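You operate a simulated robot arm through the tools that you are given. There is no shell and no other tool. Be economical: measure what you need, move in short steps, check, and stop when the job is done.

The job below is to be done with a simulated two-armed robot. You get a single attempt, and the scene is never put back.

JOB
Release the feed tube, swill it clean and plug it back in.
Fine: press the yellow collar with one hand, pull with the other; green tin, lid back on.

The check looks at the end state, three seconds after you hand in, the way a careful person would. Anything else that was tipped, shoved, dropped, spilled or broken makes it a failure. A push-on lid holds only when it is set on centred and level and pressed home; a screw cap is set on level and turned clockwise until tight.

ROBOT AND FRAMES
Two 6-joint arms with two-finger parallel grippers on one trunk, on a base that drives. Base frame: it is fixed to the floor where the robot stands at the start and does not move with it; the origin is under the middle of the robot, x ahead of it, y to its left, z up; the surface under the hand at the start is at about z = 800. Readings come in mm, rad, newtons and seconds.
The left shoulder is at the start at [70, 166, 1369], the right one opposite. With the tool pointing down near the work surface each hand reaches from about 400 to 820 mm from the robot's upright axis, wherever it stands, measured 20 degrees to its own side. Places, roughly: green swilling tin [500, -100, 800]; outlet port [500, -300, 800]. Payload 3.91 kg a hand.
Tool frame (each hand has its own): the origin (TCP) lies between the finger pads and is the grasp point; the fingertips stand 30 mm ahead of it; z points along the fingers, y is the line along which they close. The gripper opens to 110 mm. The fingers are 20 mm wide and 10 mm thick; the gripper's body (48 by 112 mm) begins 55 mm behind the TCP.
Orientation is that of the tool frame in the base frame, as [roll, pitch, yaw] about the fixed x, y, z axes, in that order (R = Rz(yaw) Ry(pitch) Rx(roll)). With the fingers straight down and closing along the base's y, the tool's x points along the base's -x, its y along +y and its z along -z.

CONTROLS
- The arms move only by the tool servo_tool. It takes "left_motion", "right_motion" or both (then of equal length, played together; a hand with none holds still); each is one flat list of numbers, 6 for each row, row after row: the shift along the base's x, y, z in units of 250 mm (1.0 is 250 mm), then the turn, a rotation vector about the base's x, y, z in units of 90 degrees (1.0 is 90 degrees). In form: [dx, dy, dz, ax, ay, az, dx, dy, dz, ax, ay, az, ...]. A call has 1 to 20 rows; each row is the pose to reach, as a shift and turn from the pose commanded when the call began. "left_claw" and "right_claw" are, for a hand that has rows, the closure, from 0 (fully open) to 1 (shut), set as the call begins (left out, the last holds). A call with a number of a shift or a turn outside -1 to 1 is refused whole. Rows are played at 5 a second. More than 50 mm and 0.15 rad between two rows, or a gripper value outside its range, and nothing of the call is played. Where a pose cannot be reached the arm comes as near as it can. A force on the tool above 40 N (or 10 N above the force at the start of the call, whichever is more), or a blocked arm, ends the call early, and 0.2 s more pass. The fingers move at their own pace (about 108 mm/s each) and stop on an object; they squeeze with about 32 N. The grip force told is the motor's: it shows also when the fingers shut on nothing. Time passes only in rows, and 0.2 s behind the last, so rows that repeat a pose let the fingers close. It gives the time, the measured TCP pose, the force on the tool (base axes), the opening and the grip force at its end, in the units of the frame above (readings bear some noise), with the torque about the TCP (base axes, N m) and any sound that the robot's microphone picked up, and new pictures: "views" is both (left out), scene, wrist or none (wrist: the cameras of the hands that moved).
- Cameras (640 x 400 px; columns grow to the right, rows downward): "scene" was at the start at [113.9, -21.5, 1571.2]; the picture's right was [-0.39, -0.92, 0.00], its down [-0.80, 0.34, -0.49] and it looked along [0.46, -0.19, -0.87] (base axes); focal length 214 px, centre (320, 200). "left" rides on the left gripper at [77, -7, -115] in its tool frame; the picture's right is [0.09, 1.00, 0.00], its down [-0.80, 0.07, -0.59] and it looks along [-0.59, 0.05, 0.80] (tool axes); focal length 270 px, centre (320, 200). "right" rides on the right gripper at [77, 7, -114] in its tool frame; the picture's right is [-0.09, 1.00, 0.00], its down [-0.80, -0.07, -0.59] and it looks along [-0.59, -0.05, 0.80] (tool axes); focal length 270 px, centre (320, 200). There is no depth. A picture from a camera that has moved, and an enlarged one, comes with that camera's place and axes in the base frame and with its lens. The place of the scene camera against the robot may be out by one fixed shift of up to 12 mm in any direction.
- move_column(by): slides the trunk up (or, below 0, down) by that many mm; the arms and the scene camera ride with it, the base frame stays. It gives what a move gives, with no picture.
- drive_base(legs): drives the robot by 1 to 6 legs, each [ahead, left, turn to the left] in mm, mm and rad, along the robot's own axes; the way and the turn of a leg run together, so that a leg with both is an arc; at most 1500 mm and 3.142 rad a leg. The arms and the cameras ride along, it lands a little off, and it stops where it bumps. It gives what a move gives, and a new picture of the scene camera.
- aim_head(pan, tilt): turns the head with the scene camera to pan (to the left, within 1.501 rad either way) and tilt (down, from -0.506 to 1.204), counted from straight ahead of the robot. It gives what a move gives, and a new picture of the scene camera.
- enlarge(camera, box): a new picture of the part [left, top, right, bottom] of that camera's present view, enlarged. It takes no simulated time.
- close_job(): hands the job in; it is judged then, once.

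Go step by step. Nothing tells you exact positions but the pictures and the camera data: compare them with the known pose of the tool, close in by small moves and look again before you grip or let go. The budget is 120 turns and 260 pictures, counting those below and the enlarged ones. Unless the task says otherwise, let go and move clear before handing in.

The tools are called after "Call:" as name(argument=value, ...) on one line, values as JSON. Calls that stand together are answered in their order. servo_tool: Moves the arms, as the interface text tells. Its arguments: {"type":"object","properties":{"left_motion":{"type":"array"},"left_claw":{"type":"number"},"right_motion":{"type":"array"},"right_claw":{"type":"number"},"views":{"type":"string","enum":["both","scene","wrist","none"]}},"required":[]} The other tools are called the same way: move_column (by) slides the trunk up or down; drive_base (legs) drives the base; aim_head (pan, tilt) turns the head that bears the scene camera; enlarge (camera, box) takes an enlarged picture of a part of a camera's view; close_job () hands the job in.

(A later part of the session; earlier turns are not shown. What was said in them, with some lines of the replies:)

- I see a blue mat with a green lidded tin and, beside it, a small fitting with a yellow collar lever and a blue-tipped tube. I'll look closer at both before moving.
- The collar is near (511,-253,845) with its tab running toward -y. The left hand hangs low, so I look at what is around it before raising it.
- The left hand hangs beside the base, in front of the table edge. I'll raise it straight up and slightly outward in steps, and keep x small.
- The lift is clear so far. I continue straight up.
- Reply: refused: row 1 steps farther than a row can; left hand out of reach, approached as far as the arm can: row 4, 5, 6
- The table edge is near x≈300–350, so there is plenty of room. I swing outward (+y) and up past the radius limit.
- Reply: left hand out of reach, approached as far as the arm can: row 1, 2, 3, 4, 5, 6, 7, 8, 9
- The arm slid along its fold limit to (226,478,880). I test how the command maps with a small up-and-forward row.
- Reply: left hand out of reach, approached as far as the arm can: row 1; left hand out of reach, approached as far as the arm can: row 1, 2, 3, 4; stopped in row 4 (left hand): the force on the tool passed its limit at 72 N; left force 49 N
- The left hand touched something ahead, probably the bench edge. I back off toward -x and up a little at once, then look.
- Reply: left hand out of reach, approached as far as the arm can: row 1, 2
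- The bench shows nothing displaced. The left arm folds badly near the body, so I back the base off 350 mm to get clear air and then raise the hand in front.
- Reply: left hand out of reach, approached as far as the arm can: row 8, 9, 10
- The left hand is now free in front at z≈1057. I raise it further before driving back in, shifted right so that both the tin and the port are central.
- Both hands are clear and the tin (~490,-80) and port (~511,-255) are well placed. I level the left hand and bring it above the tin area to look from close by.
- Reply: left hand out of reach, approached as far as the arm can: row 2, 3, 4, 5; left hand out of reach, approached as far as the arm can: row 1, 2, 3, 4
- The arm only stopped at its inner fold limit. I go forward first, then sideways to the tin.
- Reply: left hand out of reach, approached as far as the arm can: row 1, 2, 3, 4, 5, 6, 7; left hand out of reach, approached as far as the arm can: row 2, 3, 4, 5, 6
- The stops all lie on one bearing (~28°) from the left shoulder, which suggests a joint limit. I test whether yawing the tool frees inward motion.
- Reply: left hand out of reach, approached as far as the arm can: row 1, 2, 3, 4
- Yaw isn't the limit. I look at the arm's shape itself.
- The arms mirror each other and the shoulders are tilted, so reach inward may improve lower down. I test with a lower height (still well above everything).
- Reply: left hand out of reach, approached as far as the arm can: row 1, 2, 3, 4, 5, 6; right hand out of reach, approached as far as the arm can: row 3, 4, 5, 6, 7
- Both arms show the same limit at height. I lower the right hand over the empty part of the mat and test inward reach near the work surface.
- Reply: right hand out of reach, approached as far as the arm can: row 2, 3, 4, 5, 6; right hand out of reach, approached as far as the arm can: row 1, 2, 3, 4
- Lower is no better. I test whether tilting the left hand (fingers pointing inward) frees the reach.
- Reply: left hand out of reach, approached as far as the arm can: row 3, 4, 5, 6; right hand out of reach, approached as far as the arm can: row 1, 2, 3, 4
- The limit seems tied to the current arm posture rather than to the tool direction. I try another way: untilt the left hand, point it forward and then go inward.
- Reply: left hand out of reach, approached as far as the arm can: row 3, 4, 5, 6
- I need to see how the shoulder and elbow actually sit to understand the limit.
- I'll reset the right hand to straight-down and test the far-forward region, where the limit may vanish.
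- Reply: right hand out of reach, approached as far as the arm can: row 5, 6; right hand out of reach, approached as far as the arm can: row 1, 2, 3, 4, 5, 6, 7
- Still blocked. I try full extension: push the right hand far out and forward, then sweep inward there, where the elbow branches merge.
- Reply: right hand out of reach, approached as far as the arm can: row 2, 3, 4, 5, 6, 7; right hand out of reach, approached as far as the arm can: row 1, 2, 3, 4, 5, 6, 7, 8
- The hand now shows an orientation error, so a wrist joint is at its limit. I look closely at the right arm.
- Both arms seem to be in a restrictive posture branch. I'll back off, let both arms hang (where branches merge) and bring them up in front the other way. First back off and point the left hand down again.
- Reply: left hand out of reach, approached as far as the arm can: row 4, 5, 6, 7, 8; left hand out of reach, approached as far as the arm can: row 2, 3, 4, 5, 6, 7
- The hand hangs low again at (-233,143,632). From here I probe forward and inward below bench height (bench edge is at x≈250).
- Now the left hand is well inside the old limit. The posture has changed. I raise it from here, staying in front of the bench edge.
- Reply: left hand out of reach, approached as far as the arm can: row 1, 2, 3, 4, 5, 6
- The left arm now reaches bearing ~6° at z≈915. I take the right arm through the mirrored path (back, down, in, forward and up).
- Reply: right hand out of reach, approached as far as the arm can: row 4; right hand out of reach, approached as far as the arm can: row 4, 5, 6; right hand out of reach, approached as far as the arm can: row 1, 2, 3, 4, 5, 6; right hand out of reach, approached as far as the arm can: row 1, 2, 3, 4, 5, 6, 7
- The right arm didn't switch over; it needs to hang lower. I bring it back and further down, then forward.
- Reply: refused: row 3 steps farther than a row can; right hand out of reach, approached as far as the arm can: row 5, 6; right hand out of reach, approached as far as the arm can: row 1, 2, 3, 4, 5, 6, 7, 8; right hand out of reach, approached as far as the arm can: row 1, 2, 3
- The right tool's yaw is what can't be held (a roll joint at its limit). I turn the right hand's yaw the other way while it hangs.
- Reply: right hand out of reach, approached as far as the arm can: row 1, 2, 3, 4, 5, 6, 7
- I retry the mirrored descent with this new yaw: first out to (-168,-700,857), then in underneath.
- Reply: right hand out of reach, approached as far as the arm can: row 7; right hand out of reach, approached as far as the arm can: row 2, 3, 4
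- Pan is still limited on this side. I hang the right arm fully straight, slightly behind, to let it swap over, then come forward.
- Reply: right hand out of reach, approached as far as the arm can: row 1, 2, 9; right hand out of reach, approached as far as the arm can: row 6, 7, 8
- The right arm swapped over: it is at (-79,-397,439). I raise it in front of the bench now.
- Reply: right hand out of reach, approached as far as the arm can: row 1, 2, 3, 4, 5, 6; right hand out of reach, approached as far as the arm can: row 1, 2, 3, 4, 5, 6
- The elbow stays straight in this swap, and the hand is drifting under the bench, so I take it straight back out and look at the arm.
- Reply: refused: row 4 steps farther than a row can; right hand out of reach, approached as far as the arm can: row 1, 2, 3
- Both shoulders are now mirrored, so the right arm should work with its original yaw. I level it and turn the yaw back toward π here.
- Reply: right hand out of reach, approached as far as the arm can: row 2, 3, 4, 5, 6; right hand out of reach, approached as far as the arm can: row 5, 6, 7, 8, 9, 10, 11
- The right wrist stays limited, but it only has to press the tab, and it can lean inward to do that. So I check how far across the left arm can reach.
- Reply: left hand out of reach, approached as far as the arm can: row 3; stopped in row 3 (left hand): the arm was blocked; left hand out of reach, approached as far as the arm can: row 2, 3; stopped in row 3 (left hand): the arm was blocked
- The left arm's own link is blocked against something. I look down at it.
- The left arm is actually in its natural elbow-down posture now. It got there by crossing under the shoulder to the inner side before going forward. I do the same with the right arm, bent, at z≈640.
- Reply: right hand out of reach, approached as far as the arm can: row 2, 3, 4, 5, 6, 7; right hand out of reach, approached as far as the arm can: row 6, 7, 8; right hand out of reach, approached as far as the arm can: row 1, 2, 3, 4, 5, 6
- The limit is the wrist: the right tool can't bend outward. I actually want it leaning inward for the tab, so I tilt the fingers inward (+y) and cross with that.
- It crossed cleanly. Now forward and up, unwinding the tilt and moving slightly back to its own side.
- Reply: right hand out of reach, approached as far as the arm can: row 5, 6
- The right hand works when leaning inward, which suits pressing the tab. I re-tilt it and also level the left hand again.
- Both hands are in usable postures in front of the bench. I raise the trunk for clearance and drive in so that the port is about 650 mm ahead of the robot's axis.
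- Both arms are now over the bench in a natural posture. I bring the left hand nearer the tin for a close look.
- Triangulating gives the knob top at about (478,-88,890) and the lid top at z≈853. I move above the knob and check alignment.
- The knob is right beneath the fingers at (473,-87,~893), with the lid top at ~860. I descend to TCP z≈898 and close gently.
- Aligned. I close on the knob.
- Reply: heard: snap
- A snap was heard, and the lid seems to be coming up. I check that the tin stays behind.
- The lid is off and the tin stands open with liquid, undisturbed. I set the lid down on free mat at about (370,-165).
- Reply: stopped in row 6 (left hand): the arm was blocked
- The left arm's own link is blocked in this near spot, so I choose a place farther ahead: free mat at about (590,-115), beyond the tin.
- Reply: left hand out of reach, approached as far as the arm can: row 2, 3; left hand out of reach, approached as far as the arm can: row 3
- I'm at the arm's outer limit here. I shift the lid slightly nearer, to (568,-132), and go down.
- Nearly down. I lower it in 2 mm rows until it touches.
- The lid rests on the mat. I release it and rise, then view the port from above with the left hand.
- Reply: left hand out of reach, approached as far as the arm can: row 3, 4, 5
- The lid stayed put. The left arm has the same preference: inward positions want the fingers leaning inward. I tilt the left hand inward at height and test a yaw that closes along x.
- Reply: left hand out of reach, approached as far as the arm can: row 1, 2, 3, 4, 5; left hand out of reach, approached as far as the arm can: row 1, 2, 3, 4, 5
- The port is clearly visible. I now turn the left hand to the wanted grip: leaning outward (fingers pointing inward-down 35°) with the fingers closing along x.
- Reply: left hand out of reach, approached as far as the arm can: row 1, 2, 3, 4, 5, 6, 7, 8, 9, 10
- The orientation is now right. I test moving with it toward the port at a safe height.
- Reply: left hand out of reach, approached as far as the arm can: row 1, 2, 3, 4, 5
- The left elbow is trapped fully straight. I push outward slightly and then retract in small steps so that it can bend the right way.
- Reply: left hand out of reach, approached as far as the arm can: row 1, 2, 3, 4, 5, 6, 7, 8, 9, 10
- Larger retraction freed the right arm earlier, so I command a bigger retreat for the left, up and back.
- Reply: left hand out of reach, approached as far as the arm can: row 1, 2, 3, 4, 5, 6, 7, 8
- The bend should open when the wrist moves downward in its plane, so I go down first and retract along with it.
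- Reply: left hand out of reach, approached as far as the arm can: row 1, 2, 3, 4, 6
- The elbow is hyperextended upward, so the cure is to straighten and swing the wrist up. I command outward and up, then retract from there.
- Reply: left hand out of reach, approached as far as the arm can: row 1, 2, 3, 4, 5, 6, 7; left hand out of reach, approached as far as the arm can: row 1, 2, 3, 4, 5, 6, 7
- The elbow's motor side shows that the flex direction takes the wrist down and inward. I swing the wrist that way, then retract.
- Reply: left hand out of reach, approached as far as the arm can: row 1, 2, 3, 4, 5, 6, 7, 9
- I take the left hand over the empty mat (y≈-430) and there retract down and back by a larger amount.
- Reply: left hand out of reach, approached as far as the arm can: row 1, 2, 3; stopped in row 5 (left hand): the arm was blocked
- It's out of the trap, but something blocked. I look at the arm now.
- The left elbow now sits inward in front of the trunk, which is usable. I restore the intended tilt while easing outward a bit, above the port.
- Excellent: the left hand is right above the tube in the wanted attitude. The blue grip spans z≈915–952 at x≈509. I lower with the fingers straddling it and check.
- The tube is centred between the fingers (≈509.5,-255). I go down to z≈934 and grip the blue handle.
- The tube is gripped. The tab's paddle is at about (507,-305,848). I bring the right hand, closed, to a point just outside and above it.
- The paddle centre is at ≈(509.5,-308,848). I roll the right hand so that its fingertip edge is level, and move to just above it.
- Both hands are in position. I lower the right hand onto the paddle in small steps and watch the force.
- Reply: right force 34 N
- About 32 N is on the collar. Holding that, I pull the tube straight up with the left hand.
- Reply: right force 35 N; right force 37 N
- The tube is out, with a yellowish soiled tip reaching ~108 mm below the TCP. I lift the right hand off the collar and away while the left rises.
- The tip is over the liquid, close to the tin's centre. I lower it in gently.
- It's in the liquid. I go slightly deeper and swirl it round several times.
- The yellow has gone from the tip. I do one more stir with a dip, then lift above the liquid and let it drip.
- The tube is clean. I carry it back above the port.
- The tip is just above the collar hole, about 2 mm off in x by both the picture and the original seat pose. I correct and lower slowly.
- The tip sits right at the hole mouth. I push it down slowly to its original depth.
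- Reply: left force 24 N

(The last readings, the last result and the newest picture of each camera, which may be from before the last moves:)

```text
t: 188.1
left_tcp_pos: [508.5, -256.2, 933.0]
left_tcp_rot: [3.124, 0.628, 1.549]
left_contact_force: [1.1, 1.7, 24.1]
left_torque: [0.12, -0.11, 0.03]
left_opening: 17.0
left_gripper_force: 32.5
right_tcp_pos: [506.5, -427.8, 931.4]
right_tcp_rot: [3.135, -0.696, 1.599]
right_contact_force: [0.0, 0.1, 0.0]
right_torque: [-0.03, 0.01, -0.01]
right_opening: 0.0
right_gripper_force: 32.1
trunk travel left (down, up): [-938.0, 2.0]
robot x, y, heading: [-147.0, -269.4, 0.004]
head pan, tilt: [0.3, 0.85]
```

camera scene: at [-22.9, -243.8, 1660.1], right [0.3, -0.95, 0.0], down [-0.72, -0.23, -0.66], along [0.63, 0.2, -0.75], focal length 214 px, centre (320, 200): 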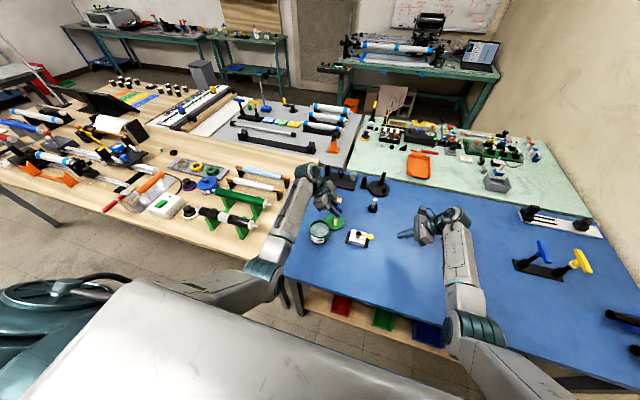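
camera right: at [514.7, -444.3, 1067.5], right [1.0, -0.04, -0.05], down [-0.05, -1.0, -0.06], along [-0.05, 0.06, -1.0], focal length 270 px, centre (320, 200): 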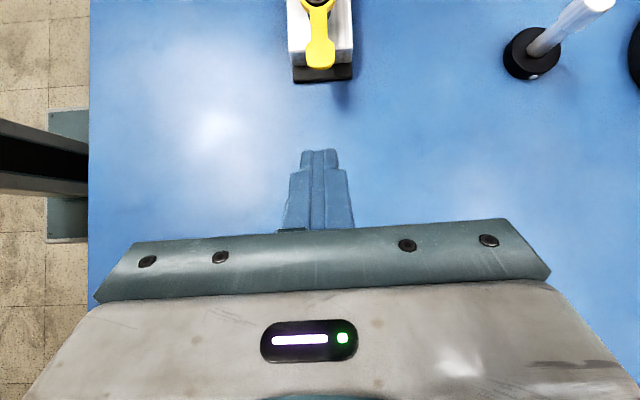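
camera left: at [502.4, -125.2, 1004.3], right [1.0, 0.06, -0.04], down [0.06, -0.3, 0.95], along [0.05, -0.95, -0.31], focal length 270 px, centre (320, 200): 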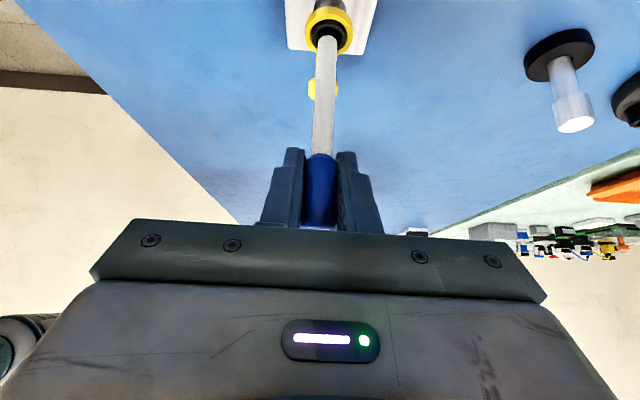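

Call:
servo_tool(left_motion=[0, 0, -0.006, 0, 0, 0, 0, 0, -0.012, 0, 0, 0], views="none")

Call:
servo_tool(left_motion=[0, 0, 0.01, 0, 0, 0, 0, 0, 0.02, 0, 0, 0, 0, 0, 0.036, 0, 0, 0], views="wrist")

Call:
enlarge(camera="scene", box=[330, 195, 390, 250])

```text
t: 188.7
left_tcp_pos: [507.0, -256.4, 927.1]
left_tcp_rot: [3.128, 0.625, 1.553]
left_contact_force: [3.3, -2.1, 24.8]
left_torque: [-0.16, -0.36, -0.01]
left_opening: 17.2
left_gripper_force: 32.2
right_tcp_pos: [507.7, -429.4, 930.2]
right_tcp_rot: [3.134, -0.697, 1.598]
right_contact_force: [-0.4, -0.5, -0.1]
right_torque: [0.02, 0.01, 0.01]
right_opening: 0.0
right_gripper_force: 31.9
trunk travel left (down, up): [-938.0, 2.0]
robot x, y, heading: [-147.7, -271.7, 0.008]
head pan, tilt: [0.3, 0.85]
```

```text
t: 189.5
left_tcp_pos: [509.6, -256.1, 927.7]
left_tcp_rot: [-3.14, 0.62, 1.561]
left_contact_force: [3.2, -7.3, -12.2]
left_torque: [-0.67, -0.29, -0.03]
left_opening: 17.0
left_gripper_force: 31.6
right_tcp_pos: [511.2, -430.1, 925.3]
right_tcp_rot: [3.14, -0.698, 1.595]
right_contact_force: [0.1, 0.7, 0.2]
right_torque: [0.02, -0.02, 0.01]
right_opening: 0.0
right_gripper_force: 32.6
trunk travel left (down, up): [-938.0, 2.0]
robot x, y, heading: [-146.3, -272.1, 0.002]
head pan, tilt: [0.3, 0.85]
camera left: at [503.3, -127.0, 976.5], right [1.0, 0.06, -0.05], down [0.07, -0.31, 0.95], along [0.04, -0.95, -0.31], focal length 270 px, centre (320, 200)
```

left: 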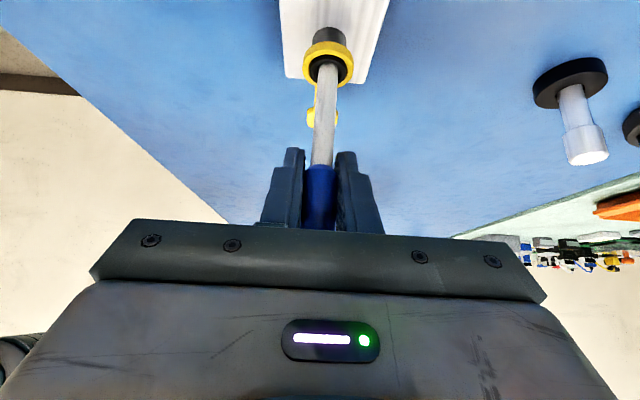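

```text
7.27 times, centred on (360, 222) of scene
camera zoom: at [-17.8, -245.7, 1659.2], right [0.3, -0.95, 0.0], down [-0.72, -0.23, -0.66], along [0.63, 0.2, -0.75], focal length 1560 px, centre (29, 36)
```

zoom: 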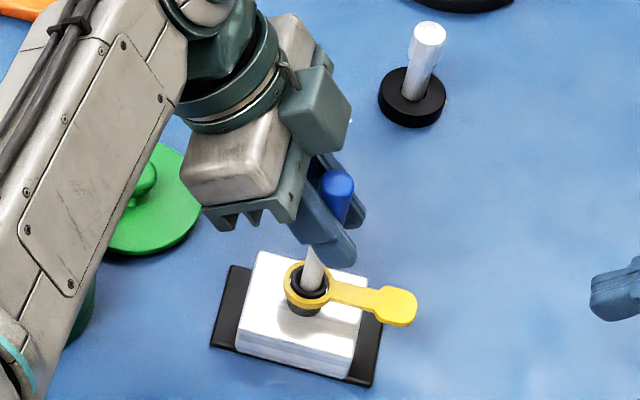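

Pulling back meets firm resistance (-12 N with no movement), and the blue grip's lower edge is at z≈916 as at the start: the tube is locked home. I relax, open and retreat up along the fingers.

Call:
servo_tool(left_motion=[0, 0, -0.03, 0, 0, 0, 0, 0, -0.03, 0, 0, 0], views="none")

Call:
servo_tool(left_motion=[0, 0, 0, 0, 0, 0, 0, 0, 0, 0, 0, 0, 0, 0.05, 0.07, 0, 0, 0, 0, 0.12, 0.18, 0, 0, 0, 0, 0.2, 0.3, 0, 0, 0], left_claw=0.4, views="wrist")

Call:
enlarge(camera="scene", box=[310, 180, 410, 260])

```text
t: 190.1
left_tcp_pos: [508.9, -256.0, 928.6]
left_tcp_rot: [3.129, 0.624, 1.553]
left_contact_force: [0.0, -2.9, 8.1]
left_torque: [-0.27, -0.01, -0.02]
left_opening: 16.8
left_gripper_force: 32.1
right_tcp_pos: [508.8, -429.0, 928.0]
right_tcp_rot: [3.134, -0.697, 1.599]
right_contact_force: [0.2, 0.4, 0.1]
right_torque: [-0.02, -0.04, 0.01]
right_opening: 0.0
right_gripper_force: 32.2
trunk travel left (down, up): [-938.0, 2.0]
robot x, y, heading: [-151.8, -269.0, 0.008]
head pan, tilt: [0.3, 0.85]
```

```text
t: 191.3
left_tcp_pos: [506.0, -204.4, 1001.4]
left_tcp_rot: [3.134, 0.625, 1.556]
left_contact_force: [0.1, 0.1, -0.1]
left_torque: [-0.01, -0.03, -0.03]
left_opening: 66.1
left_gripper_force: 0.1
right_tcp_pos: [509.4, -428.0, 928.5]
right_tcp_rot: [3.138, -0.697, 1.598]
right_contact_force: [0.4, 0.0, -0.1]
right_torque: [-0.01, -0.02, -0.01]
right_opening: 0.0
right_gripper_force: 32.7
trunk travel left (down, up): [-938.0, 2.0]
robot x, y, heading: [-144.4, -271.0, 0.005]
head pan, tilt: [0.3, 0.85]
camera left: at [500.6, -75.0, 1049.6], right [1.0, 0.06, -0.04], down [0.06, -0.3, 0.95], along [0.05, -0.95, -0.31], focal length 270 px, centre (320, 200)
```

left: 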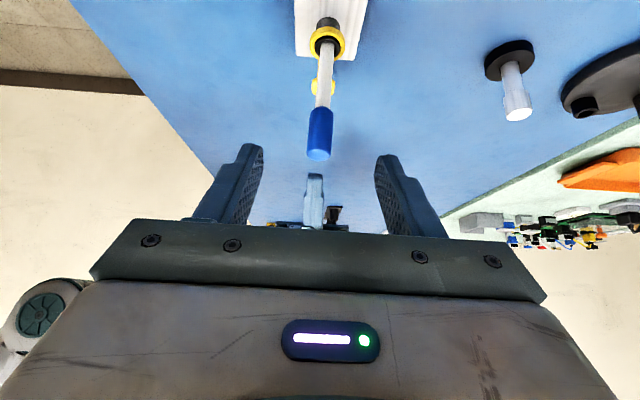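

```text
5.00 times, centred on (360, 220) of scene
camera zoom: at [-21.6, -243.3, 1659.9], right [0.3, -0.95, 0.0], down [-0.72, -0.23, -0.66], along [0.63, 0.2, -0.75], focal length 1072 px, centre (120, 100)
```

zoom: 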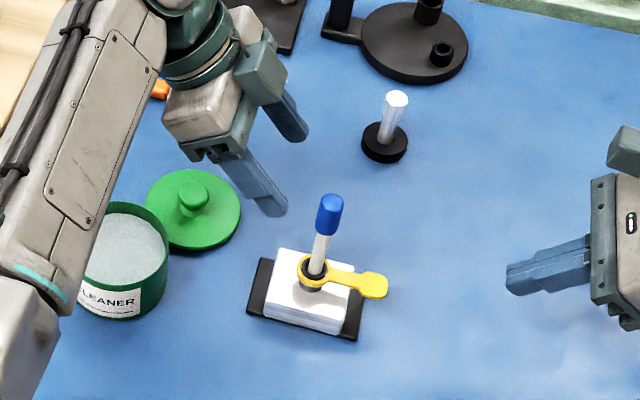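

The tube is back in. Now the lid: I turn the left hand back to straight-down, closing along y as before, over the tin side.

Call:
servo_tool(left_motion=[0, 0.04, 0, 0.025, 0.025, 0.08, 0, 0.08, 0, 0.05, 0.05, 0.161, 0, 0.12, 0, 0.076, 0.076, 0.242, 0, 0.16, 0, 0.101, 0.101, 0.322, 0, 0.2, 0, 0.126, 0.126, 0.403, 0, 0.24, 0, 0.152, 0.152, 0.484, 0, 0.28, 0, 0.177, 0.177, 0.564, 0, 0.32, 0, 0.202, 0.202, 0.645, 0, 0.34, 0, 0.227, 0.227, 0.725, 0, 0.36, 0, 0.253, 0.253, 0.806, 0, 0.38, 0, 0.278, 0.278, 0.887, 0, 0.38, 0, 0.303, 0.303, 0.967], views="both")

```text
t: 193.9
left_tcp_pos: [508.8, -110.1, 1002.8]
left_tcp_rot: [3.141, 0.016, 3.132]
left_contact_force: [-0.8, 0.2, -0.6]
left_torque: [0.01, 0.0, -0.04]
left_opening: 66.0
left_gripper_force: 0.1
right_tcp_pos: [511.1, -427.2, 927.9]
right_tcp_rot: [3.139, -0.696, 1.597]
right_contact_force: [0.2, 0.3, -0.1]
right_torque: [0.0, 0.0, -0.01]
right_opening: 0.0
right_gripper_force: 32.3
trunk travel left (down, up): [-938.0, 2.0]
robot x, y, heading: [-151.6, -270.6, 0.003]
head pan, tilt: [0.3, 0.85]
camera scene: at [-20.7, -244.4, 1659.9], right [0.3, -0.95, 0.0], down [-0.72, -0.23, -0.66], along [0.63, 0.2, -0.75], focal length 214 px, centre (320, 200)
camera left: at [430.2, -116.3, 1115.9], right [-0.08, 1.0, 0.0], down [0.79, 0.06, 0.61], along [0.61, 0.05, -0.79], focal length 270 px, centre (320, 200)
```

scene: 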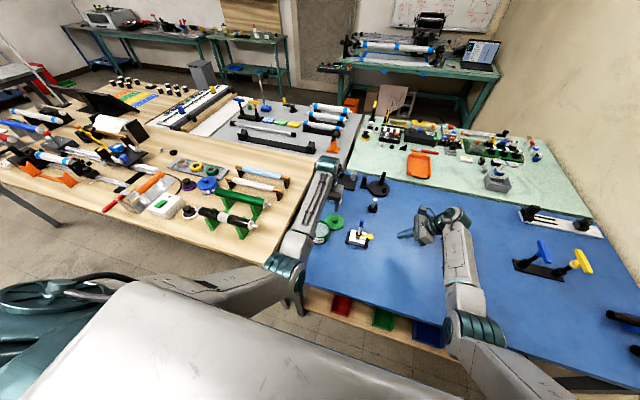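
left: 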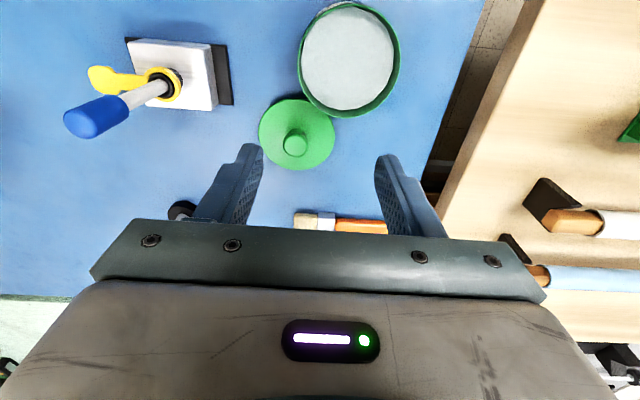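

From here the lid centre is ≈(567,-133) and the tin centre ≈(475,-86.5), consistent with my earlier grasp. I creep the base 45 mm forward so the lid isn't at the arm's limit.

Call:
drive_base(legs=[[45, 0, 0]])

Call:
servo_tool(left_motion=[0, -0.04, -0.1, 0, -0.01, 0, 0.02, -0.09, -0.2, 0, -0.01, 0], views="wrist")

```text
t: 194.8
left_tcp_pos: [547.2, -109.2, 1007.2]
left_tcp_rot: [3.14, 0.024, 3.131]
left_contact_force: [-0.8, 0.0, -0.3]
left_torque: [-0.03, -0.04, 0.0]
left_opening: 65.9
left_gripper_force: 0.1
right_tcp_pos: [548.0, -427.4, 934.0]
right_tcp_rot: [3.126, -0.697, 1.604]
right_contact_force: [-0.9, -0.4, 1.0]
right_torque: [-0.02, -0.07, -0.05]
right_opening: 0.0
right_gripper_force: 32.4
trunk travel left (down, up): [-938.0, 2.0]
robot x, y, heading: [-104.9, -273.3, 0.008]
head pan, tilt: [0.3, 0.85]
camera scene: at [10.7, -243.6, 1661.1], right [0.3, -0.95, 0.0], down [-0.71, -0.23, -0.67], along [0.64, 0.2, -0.75], focal length 214 px, centre (320, 200)
```

scene: 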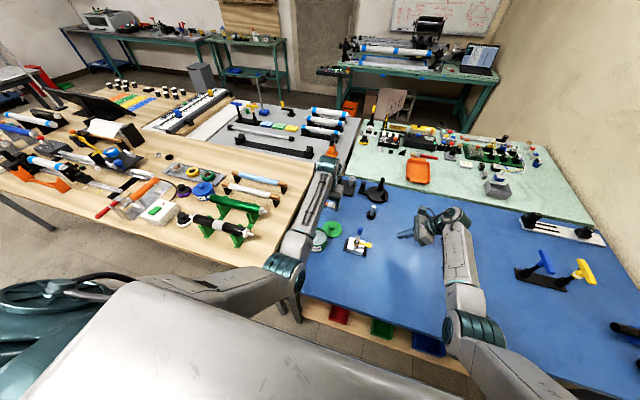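

```text
t: 195.4
left_tcp_pos: [555.1, -134.5, 954.2]
left_tcp_rot: [3.14, 0.035, 3.13]
left_contact_force: [0.0, -0.3, -0.2]
left_torque: [0.01, 0.0, -0.01]
left_opening: 66.1
left_gripper_force: 0.2
right_tcp_pos: [552.3, -428.6, 930.0]
right_tcp_rot: [3.133, -0.697, 1.599]
right_contact_force: [-0.5, 1.0, -0.4]
right_torque: [0.0, -0.03, -0.01]
right_opening: 0.0
right_gripper_force: 31.9
trunk travel left (down, up): [-938.0, 2.0]
robot x, y, heading: [-102.5, -269.5, 0.007]
head pan, tilt: [0.3, 0.85]
camera left: at [473.8, -140.2, 1066.6], right [-0.08, 1.0, 0.0], down [0.78, 0.06, 0.62], along [0.62, 0.05, -0.78], focal length 270 px, centre (320, 200)
```

left: 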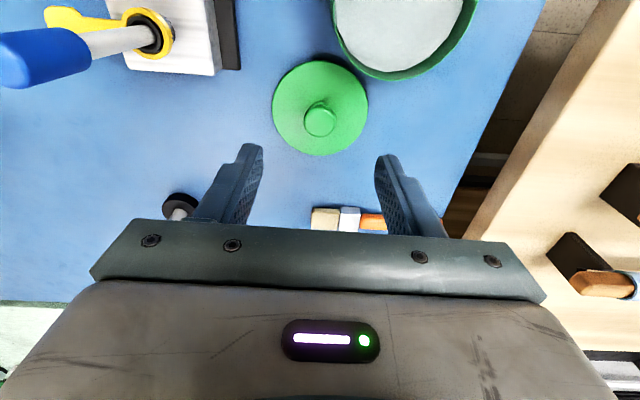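

The knob is at (566.5,-132.5). I level the hand and come down over it.

Call:
servo_tool(left_motion=[0.04, 0.008, -0.1, 0, 0.022, 0.007, 0.04, 0.008, -0.22, 0, 0.022, 0.007], views="wrist")

```text
t: 196.0
left_tcp_pos: [568.2, -132.3, 895.1]
left_tcp_rot: [3.14, -0.003, 3.139]
left_contact_force: [-0.2, 0.4, 0.0]
left_torque: [0.01, 0.0, 0.01]
left_opening: 66.0
left_gripper_force: 0.2
right_tcp_pos: [553.2, -427.5, 929.0]
right_tcp_rot: [3.137, -0.697, 1.596]
right_contact_force: [0.0, 0.2, 0.5]
right_torque: [-0.01, -0.03, -0.01]
right_opening: 0.1
right_gripper_force: 31.8
trunk travel left (down, up): [-938.0, 2.0]
robot x, y, heading: [-103.1, -273.2, 0.007]
head pan, tilt: [0.3, 0.85]
camera left: at [491.0, -138.9, 1011.1], right [-0.09, 1.0, 0.0], down [0.8, 0.07, 0.59], along [0.59, 0.05, -0.81], focal length 270 px, centre (320, 200)
```

left: 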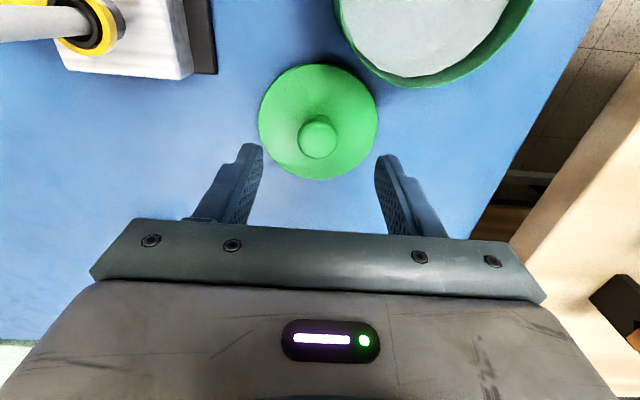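

Call:
servo_tool(left_motion=[-0.012, -0.004, -0.1, 0, 0, 0, -0.012, -0.004, -0.188, 0, 0, 0], views="none")

Call:
servo_tool(left_motion=[0, 0, 0, 0, 0, 0, 0, 0, 0, 0, 0, 0, 0, 0, 0, 0, 0, 0], left_claw=1.0, views="wrist")

```text
t: 196.6
left_tcp_pos: [566.2, -130.7, 848.8]
left_tcp_rot: [-3.142, -0.004, 3.14]
left_contact_force: [0.5, 0.3, 0.6]
left_torque: [0.02, -0.02, -0.01]
left_opening: 66.0
left_gripper_force: 0.0
right_tcp_pos: [554.5, -427.8, 927.8]
right_tcp_rot: [3.138, -0.695, 1.595]
right_contact_force: [0.2, -0.2, -0.7]
right_torque: [0.03, 0.04, 0.01]
right_opening: 0.0
right_gripper_force: 31.9
trunk travel left (down, up): [-938.0, 2.0]
robot x, y, heading: [-108.0, -271.9, 0.005]
head pan, tilt: [0.3, 0.85]
```

```text
t: 197.4
left_tcp_pos: [564.2, -130.8, 849.3]
left_tcp_rot: [3.14, -0.004, 3.141]
left_contact_force: [-0.3, 0.9, 0.4]
left_torque: [0.03, 0.02, 0.0]
left_opening: 17.3
left_gripper_force: 31.7
right_tcp_pos: [554.0, -428.3, 928.5]
right_tcp_rot: [3.137, -0.697, 1.597]
right_contact_force: [0.2, 0.7, -0.5]
right_torque: [-0.04, 0.0, -0.02]
right_opening: 0.0
right_gripper_force: 31.7
trunk travel left (down, up): [-938.0, 2.0]
robot x, y, heading: [-102.8, -272.8, 0.002]
head pan, tilt: [0.3, 0.85]
camera left: at [488.2, -137.4, 964.2], right [-0.09, 1.0, 0.0], down [0.8, 0.07, 0.59], along [0.59, 0.05, -0.81], focal length 270 px, centre (320, 200)
```

left: 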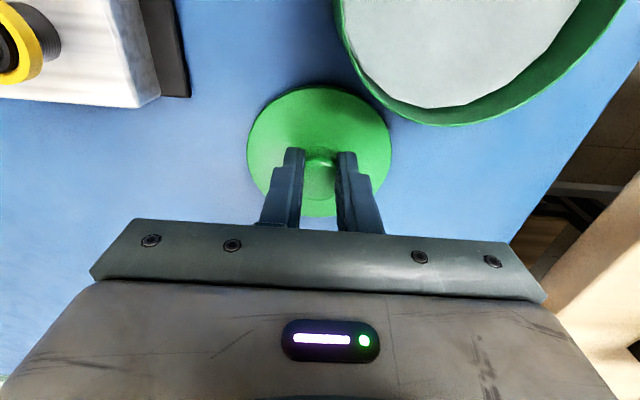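

The lid sits in the fingers just as it did originally. I lift it and carry it over the tin.

Call:
servo_tool(left_motion=[0, 0, 0.12, 0, 0, 0, 0, 0, 0.3, 0, 0, 0, 0, 0, 0.45, 0, 0, 0, -0.12, 0.06, 0.45, 0, 0, 0, -0.25, 0.12, 0.45, 0, 0, 0, -0.364, 0.173, 0.45, 0, 0, 0, -0.364, 0.173, 0.33, 0, 0, 0], views="wrist")

Call:
enlarge(camera="scene", box=[280, 180, 370, 260])

```text
t: 199.0
left_tcp_pos: [473.5, -87.9, 932.3]
left_tcp_rot: [3.14, -0.004, 3.14]
left_contact_force: [0.6, 0.1, -0.2]
left_torque: [0.0, 0.01, -0.01]
left_opening: 19.3
left_gripper_force: 31.5
right_tcp_pos: [554.3, -427.6, 928.0]
right_tcp_rot: [3.138, -0.699, 1.595]
right_contact_force: [0.1, -0.1, -0.3]
right_torque: [-0.02, -0.03, -0.02]
right_opening: 0.1
right_gripper_force: 31.6
trunk travel left (down, up): [-938.0, 2.0]
robot x, y, heading: [-103.4, -269.7, 0.008]
head pan, tilt: [0.3, 0.85]
camera left: at [397.4, -94.7, 1048.0], right [-0.09, 1.0, 0.0], down [0.8, 0.07, 0.59], along [0.59, 0.05, -0.81], focal length 270 px, centre (320, 200)
```

left: 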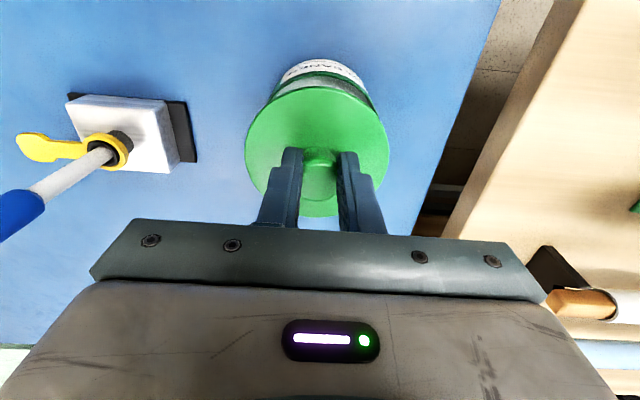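

```text
5.00 times, centred on (325, 220) of scene
camera zoom: at [24.7, -243.6, 1659.9], right [0.3, -0.95, 0.0], down [-0.72, -0.23, -0.66], along [0.63, 0.2, -0.75], focal length 1072 px, centre (295, 100)
```

zoom: 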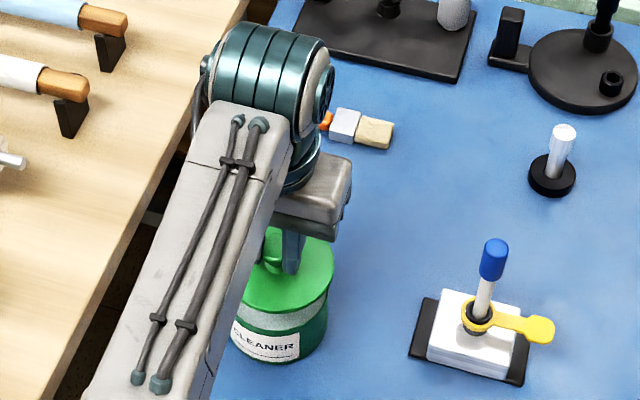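

The lid is just above the rim and nearly centred; I nudge +1.3 mm in y and lower it slowly to contact.

Call:
servo_tool(left_motion=[0, 0.005, -0.03, 0, 0, 0, 0, 0.005, -0.06, 0, 0, 0, 0, 0.005, -0.08, 0, 0, 0, 0, 0.005, -0.092, 0, 0, 0], views="wrist")

Call:
enlarge(camera="scene", box=[300, 200, 350, 255])

```text
t: 200.0
left_tcp_pos: [473.7, -86.8, 909.6]
left_tcp_rot: [-3.141, -0.004, 3.14]
left_contact_force: [-0.5, -0.3, -1.0]
left_torque: [0.02, 0.01, 0.04]
left_opening: 19.1
left_gripper_force: 32.0
right_tcp_pos: [554.1, -427.9, 928.0]
right_tcp_rot: [3.137, -0.697, 1.597]
right_contact_force: [0.7, -0.9, 0.2]
right_torque: [0.02, -0.01, -0.03]
right_opening: 0.2
right_gripper_force: 32.0
trunk travel left (down, up): [-938.0, 2.0]
robot x, y, heading: [-102.6, -267.4, 0.004]
head pan, tilt: [0.3, 0.85]
camera left: at [397.6, -93.2, 1024.8], right [-0.09, 1.0, 0.0], down [0.8, 0.07, 0.59], along [0.59, 0.05, -0.81], focal length 270 px, centre (320, 200)
```

left: 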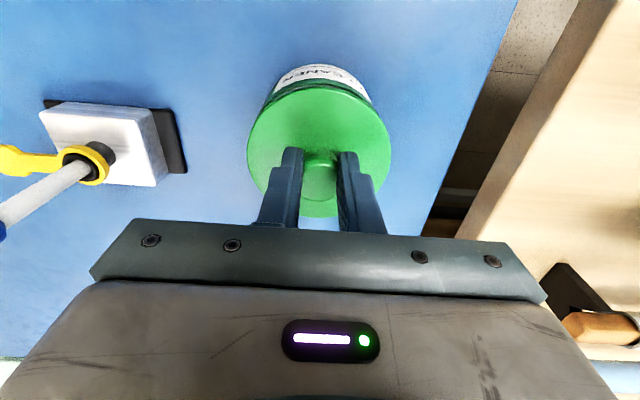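

```text
7.27 times, centred on (325, 228) of scene
camera zoom: at [23.4, -243.7, 1660.0], right [0.3, -0.95, 0.0], down [-0.72, -0.23, -0.66], along [0.63, 0.2, -0.75], focal length 1560 px, centre (284, 0)
```

zoom: 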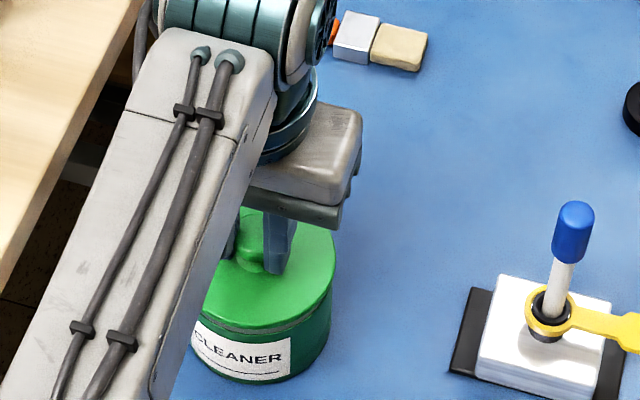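

Call:
servo_tool(left_motion=[0, 0, -0.008, 0, 0, 0, 0, 0, -0.016, 0, 0, 0, 0, 0, -0.024, 0, 0, 0], views="none")

Call:
servo_tool(left_motion=[0, 0, -0.006, 0, 0, 0, 0, 0, -0.012, 0, 0, 0], views="none")

```text
t: 200.8
left_tcp_pos: [474.4, -85.6, 904.6]
left_tcp_rot: [3.141, -0.001, 3.138]
left_contact_force: [-0.7, 0.1, -0.1]
left_torque: [0.0, 0.0, 0.06]
left_opening: 19.2
left_gripper_force: 32.3
right_tcp_pos: [553.2, -428.9, 928.7]
right_tcp_rot: [3.136, -0.699, 1.596]
right_contact_force: [0.0, -0.1, -0.3]
right_torque: [0.0, 0.0, -0.01]
right_opening: 0.1
right_gripper_force: 31.8
trunk travel left (down, up): [-938.0, 2.0]
robot x, y, heading: [-106.0, -270.7, 0.007]
head pan, tilt: [0.3, 0.85]
```

```text
t: 201.4
left_tcp_pos: [473.4, -86.1, 904.8]
left_tcp_rot: [3.14, 0.003, 3.142]
left_contact_force: [0.3, 5.6, 20.4]
left_torque: [0.23, 0.12, -0.06]
left_opening: 19.2
left_gripper_force: 32.1
right_tcp_pos: [552.8, -427.9, 929.9]
right_tcp_rot: [3.135, -0.699, 1.599]
right_contact_force: [0.5, 0.3, -0.2]
right_torque: [0.02, -0.01, 0.03]
right_opening: 0.0
right_gripper_force: 31.8
trunk travel left (down, up): [-938.0, 2.0]
robot x, y, heading: [-100.2, -272.2, 0.005]
head pan, tilt: [0.3, 0.85]
```

Contact at 20 N. I press a bit more through the knob.

Call:
servo_tool(left_motion=[0, 0, -0.006, 0, 0, 0, 0, 0, -0.012, 0, 0, 0], views="wrist")

Call:
enlarge(camera="scene", box=[300, 200, 350, 255])

```text
t: 202.0
left_tcp_pos: [473.0, -87.4, 898.3]
left_tcp_rot: [3.14, 0.001, 3.141]
left_contact_force: [3.6, 2.5, 24.2]
left_torque: [-0.05, -0.28, 0.1]
left_opening: 19.9
left_gripper_force: 32.0
right_tcp_pos: [551.5, -428.3, 929.8]
right_tcp_rot: [3.135, -0.697, 1.597]
right_contact_force: [0.3, -0.2, 0.0]
right_torque: [0.02, -0.04, -0.01]
right_opening: 0.2
right_gripper_force: 32.1
trunk travel left (down, up): [-938.0, 2.0]
robot x, y, heading: [-105.2, -269.6, 0.003]
head pan, tilt: [0.3, 0.85]
camera left: at [395.9, -94.8, 1013.7], right [-0.09, 1.0, 0.0], down [0.8, 0.07, 0.6], along [0.59, 0.05, -0.8], focal length 270 px, centre (320, 200)
```

left: 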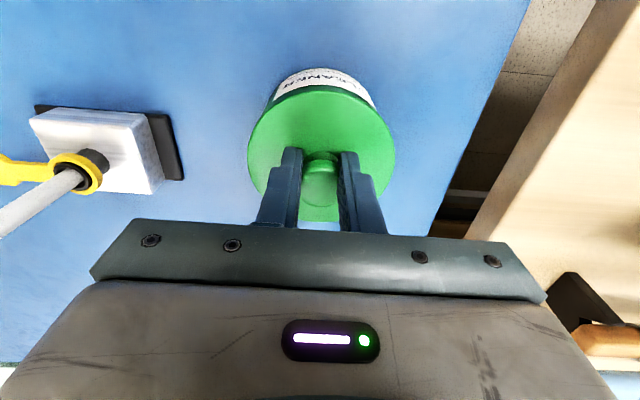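

```text
7.27 times, centred on (325, 228) of scene
camera zoom: at [20.1, -244.2, 1660.3], right [0.3, -0.95, 0.0], down [-0.72, -0.23, -0.66], along [0.63, 0.2, -0.75], focal length 1560 px, centre (284, 0)
```

zoom: 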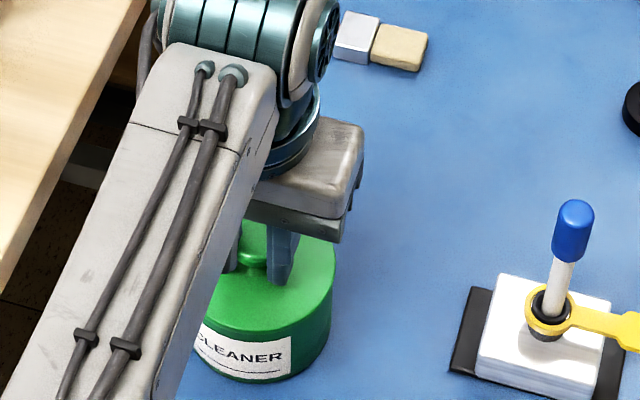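

It looks flush now. To be certain, I let go, close the fist and press straight down on the knob.

Call:
servo_tool(left_motion=[0, 0, 0.008, 0, 0, 0, 0, 0, 0.008, 0, 0, 0, 0, 0, 0.12, 0, 0, 0, 0, 0, 0.24, 0, 0, 0], left_claw=0.45, views="none")

Call:
servo_tool(left_motion=[0.006, 0, 0, 0, 0, 0, 0.006, 0, 0, 0, 0, 0, 0.006, 0, -0.04, 0, 0, 0, 0.006, 0, -0.08, 0, 0, 0], left_claw=1.0, views="wrist")

```text
t: 203.0
left_tcp_pos: [475.0, -88.4, 958.1]
left_tcp_rot: [3.14, -0.003, 3.14]
left_contact_force: [0.5, 0.7, 0.4]
left_torque: [-0.02, 0.04, 0.03]
left_opening: 60.6
left_gripper_force: 0.0
right_tcp_pos: [555.0, -429.3, 929.2]
right_tcp_rot: [3.139, -0.697, 1.598]
right_contact_force: [-0.3, 0.2, 0.2]
right_torque: [0.03, -0.02, 0.01]
right_opening: 0.0
right_gripper_force: 32.6
trunk travel left (down, up): [-938.0, 2.0]
robot x, y, heading: [-105.8, -268.9, 0.009]
head pan, tilt: [0.3, 0.85]
heard: snap
```

```text
t: 204.0
left_tcp_pos: [476.9, -86.3, 939.3]
left_tcp_rot: [3.14, -0.001, 3.14]
left_contact_force: [0.2, 0.2, -0.1]
left_torque: [0.01, 0.04, 0.03]
left_opening: 0.1
left_gripper_force: 31.5
right_tcp_pos: [554.3, -428.5, 929.2]
right_tcp_rot: [3.138, -0.696, 1.597]
right_contact_force: [0.0, -0.4, -0.2]
right_torque: [0.02, 0.0, 0.01]
right_opening: 0.1
right_gripper_force: 31.9
trunk travel left (down, up): [-938.0, 2.0]
robot x, y, heading: [-104.9, -270.7, 0.007]
head pan, tilt: [0.3, 0.85]
camera left: at [400.6, -93.4, 1053.2], right [-0.09, 1.0, 0.0], down [0.8, 0.07, 0.59], along [0.59, 0.05, -0.81], focal length 270 px, centre (320, 200)
```

left: 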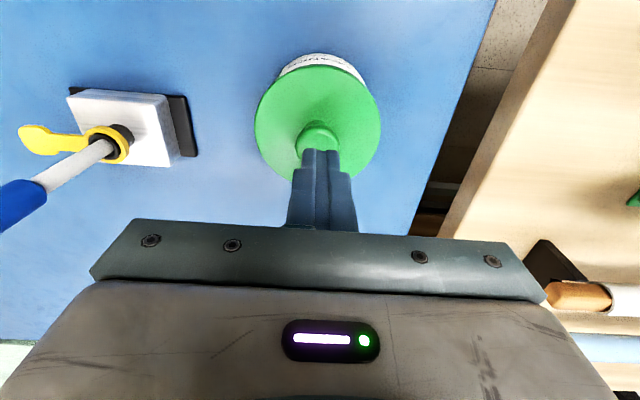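

A snap was heard at release, so I press down firmly on the knob to be sure that the lid is home.

Call:
servo_tool(left_motion=[-0.012, -0.004, -0.03, 0, 0, 0, -0.012, -0.004, -0.05, 0, 0, 0, -0.012, -0.004, -0.064, 0, 0, 0], views="none")

Call:
servo_tool(left_motion=[0, 0, -0.008, 0, 0, 0, 0, 0, -0.016, 0, 0, 0], views="none")

```text
t: 204.8
left_tcp_pos: [473.4, -87.3, 920.6]
left_tcp_rot: [3.139, -0.003, 3.14]
left_contact_force: [-0.1, -0.5, -0.1]
left_torque: [0.03, 0.0, 0.01]
left_opening: 0.1
left_gripper_force: 32.0
right_tcp_pos: [554.7, -428.2, 928.6]
right_tcp_rot: [3.138, -0.697, 1.598]
right_contact_force: [0.1, 0.2, 0.2]
right_torque: [0.02, 0.0, 0.02]
right_opening: 0.0
right_gripper_force: 31.7
trunk travel left (down, up): [-938.0, 2.0]
robot x, y, heading: [-100.8, -270.2, 0.006]
head pan, tilt: [0.3, 0.85]
```

```text
t: 205.4
left_tcp_pos: [472.1, -87.2, 919.1]
left_tcp_rot: [3.141, 0.001, 3.139]
left_contact_force: [0.6, -1.0, 5.5]
left_torque: [-0.01, -0.07, -0.02]
left_opening: 0.0
left_gripper_force: 31.6
right_tcp_pos: [554.2, -429.0, 927.7]
right_tcp_rot: [3.137, -0.697, 1.597]
right_contact_force: [1.0, 0.0, 0.7]
right_torque: [0.01, 0.0, -0.03]
right_opening: 0.1
right_gripper_force: 31.5
trunk travel left (down, up): [-938.0, 2.0]
robot x, y, heading: [-106.5, -270.9, 0.003]
head pan, tilt: [0.3, 0.85]
```

Call:
servo_tool(left_motion=[0, 0, -0.008, 0, 0, 0, 0, 0, -0.014, 0, 0, 0], views="none")

Call:
servo_tool(left_motion=[0, 0, -0.006, 0, 0, 0, 0, 0, -0.01, 0, 0, 0], views="none")

```text
t: 206.0
left_tcp_pos: [473.1, -86.6, 918.3]
left_tcp_rot: [3.141, 0.005, 3.14]
left_contact_force: [6.6, 2.5, 26.8]
left_torque: [0.07, -0.22, 0.02]
left_opening: 0.0
left_gripper_force: 32.6
right_tcp_pos: [552.1, -429.9, 929.3]
right_tcp_rot: [3.136, -0.699, 1.599]
right_contact_force: [0.3, 0.2, -0.8]
right_torque: [-0.01, 0.01, -0.01]
right_opening: 0.0
right_gripper_force: 32.2
trunk travel left (down, up): [-938.0, 2.0]
robot x, y, heading: [-101.9, -271.6, 0.003]
head pan, tilt: [0.3, 0.85]
```

```text
t: 206.5
left_tcp_pos: [473.4, -86.9, 918.4]
left_tcp_rot: [3.138, 0.009, -3.142]
left_contact_force: [-6.1, -0.1, 15.7]
left_torque: [0.01, 0.2, 0.03]
left_opening: 0.0
left_gripper_force: 31.9
right_tcp_pos: [551.9, -429.9, 929.8]
right_tcp_rot: [3.133, -0.696, 1.598]
right_contact_force: [-0.4, -0.4, 0.7]
right_torque: [-0.01, -0.01, 0.01]
right_opening: 0.0
right_gripper_force: 32.3
trunk travel left (down, up): [-938.0, 2.0]
robot x, y, heading: [-103.4, -272.7, 0.008]
head pan, tilt: [0.3, 0.85]
stopped in row 2 (left hand): the force on the tool passed its limit at 41 N (the readings are from after the stop); the commanded pose is now the measured one
```

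The lid took 41 N without moving: it is home. I raise the left hand clear and inspect tin and port.

Call:
servo_tool(left_motion=[0, 0, 0.15, 0, 0, 0, 0, 0.02, 0.3, 0, 0, 0, -0.04, 0.1, 0.36, 0, 0, 0, -0.1, 0.25, 0.36, 0, 0, 0, -0.18, 0.4, 0.36, 0, 0, 0], right_motion=[0, 0, 0.1, 0, 0, 0, 0, -0.05, 0.2, 0, 0, 0, -0.05, -0.15, 0.22, 0, 0, 0, -0.12, -0.28, 0.22, 0, 0, 0, -0.2, -0.4, 0.22, 0, 0, 0], views="wrist")

Call:
enlarge(camera="scene", box=[295, 195, 395, 265])

```text
t: 207.7
left_tcp_pos: [427.8, 14.9, 1005.8]
left_tcp_rot: [-3.14, 0.01, 3.141]
left_contact_force: [-0.4, 0.6, 0.5]
left_torque: [-0.03, -0.04, 0.03]
left_opening: 0.0
left_gripper_force: 31.8
right_tcp_pos: [501.5, -526.7, 988.0]
right_tcp_rot: [3.133, -0.697, 1.599]
right_contact_force: [-0.1, 0.2, -0.5]
right_torque: [-0.02, -0.05, -0.02]
right_opening: 0.1
right_gripper_force: 31.7
trunk travel left (down, up): [-938.0, 2.0]
robot x, y, heading: [-107.2, -266.3, 0.003]
head pan, tilt: [0.3, 0.85]
camera right: at [507.0, -542.8, 1126.4], right [1.0, -0.04, -0.05], down [-0.05, -1.0, -0.06], along [-0.05, 0.06, -1.0], focal length 270 px, centre (320, 200)
camera left: at [349.6, 8.5, 1119.8], right [-0.09, 1.0, 0.0], down [0.8, 0.07, 0.6], along [0.6, 0.05, -0.8], focal length 270 px, centre (320, 200)
```

right: 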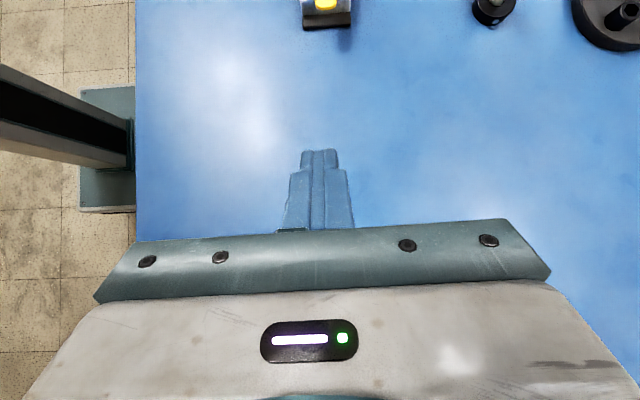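
left: 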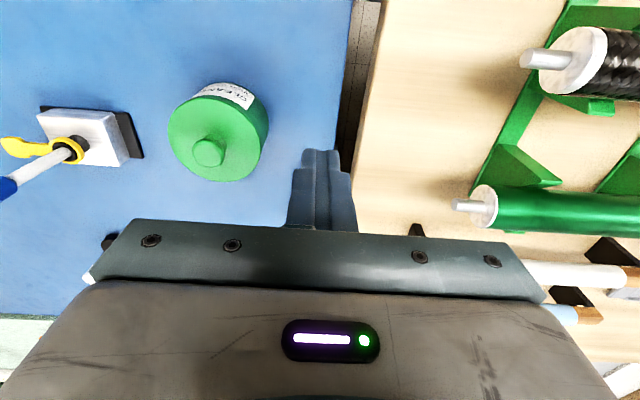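

```text
5.71 times, centred on (345, 230) of scene
camera zoom: at [19.9, -242.4, 1660.3], right [0.3, -0.95, 0.0], down [-0.72, -0.23, -0.66], along [0.63, 0.2, -0.75], focal length 1226 px, centre (177, 29)
```

zoom: 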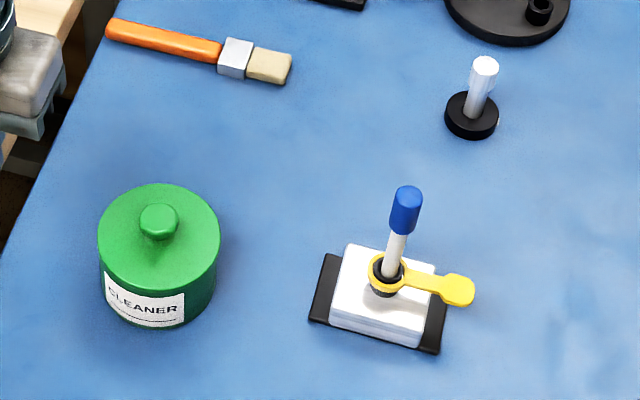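

The lid sits level and flush, the tube stands clean and locked in the port, and both hands are clear. I hand in.

Call:
close_job()

```text
The job is handed in.
```

I released the feed tube, swilled it clean in the green tin and plugged it back into its port, and the tin's lid is back on.

- **Tube:** it came out with the yellow collar pressed. The yellow residue on its tip was gone after stirring in the cleaner. It is back at its original depth and held firm when I tugged it.
- **Lid:** it is level and centred, and it did not move when I pressed it with about 41 N.
- **Bump:** early on the left hand knocked something, most likely the edge of the wooden bench, at 72 N. Later pictures showed nothing moved.
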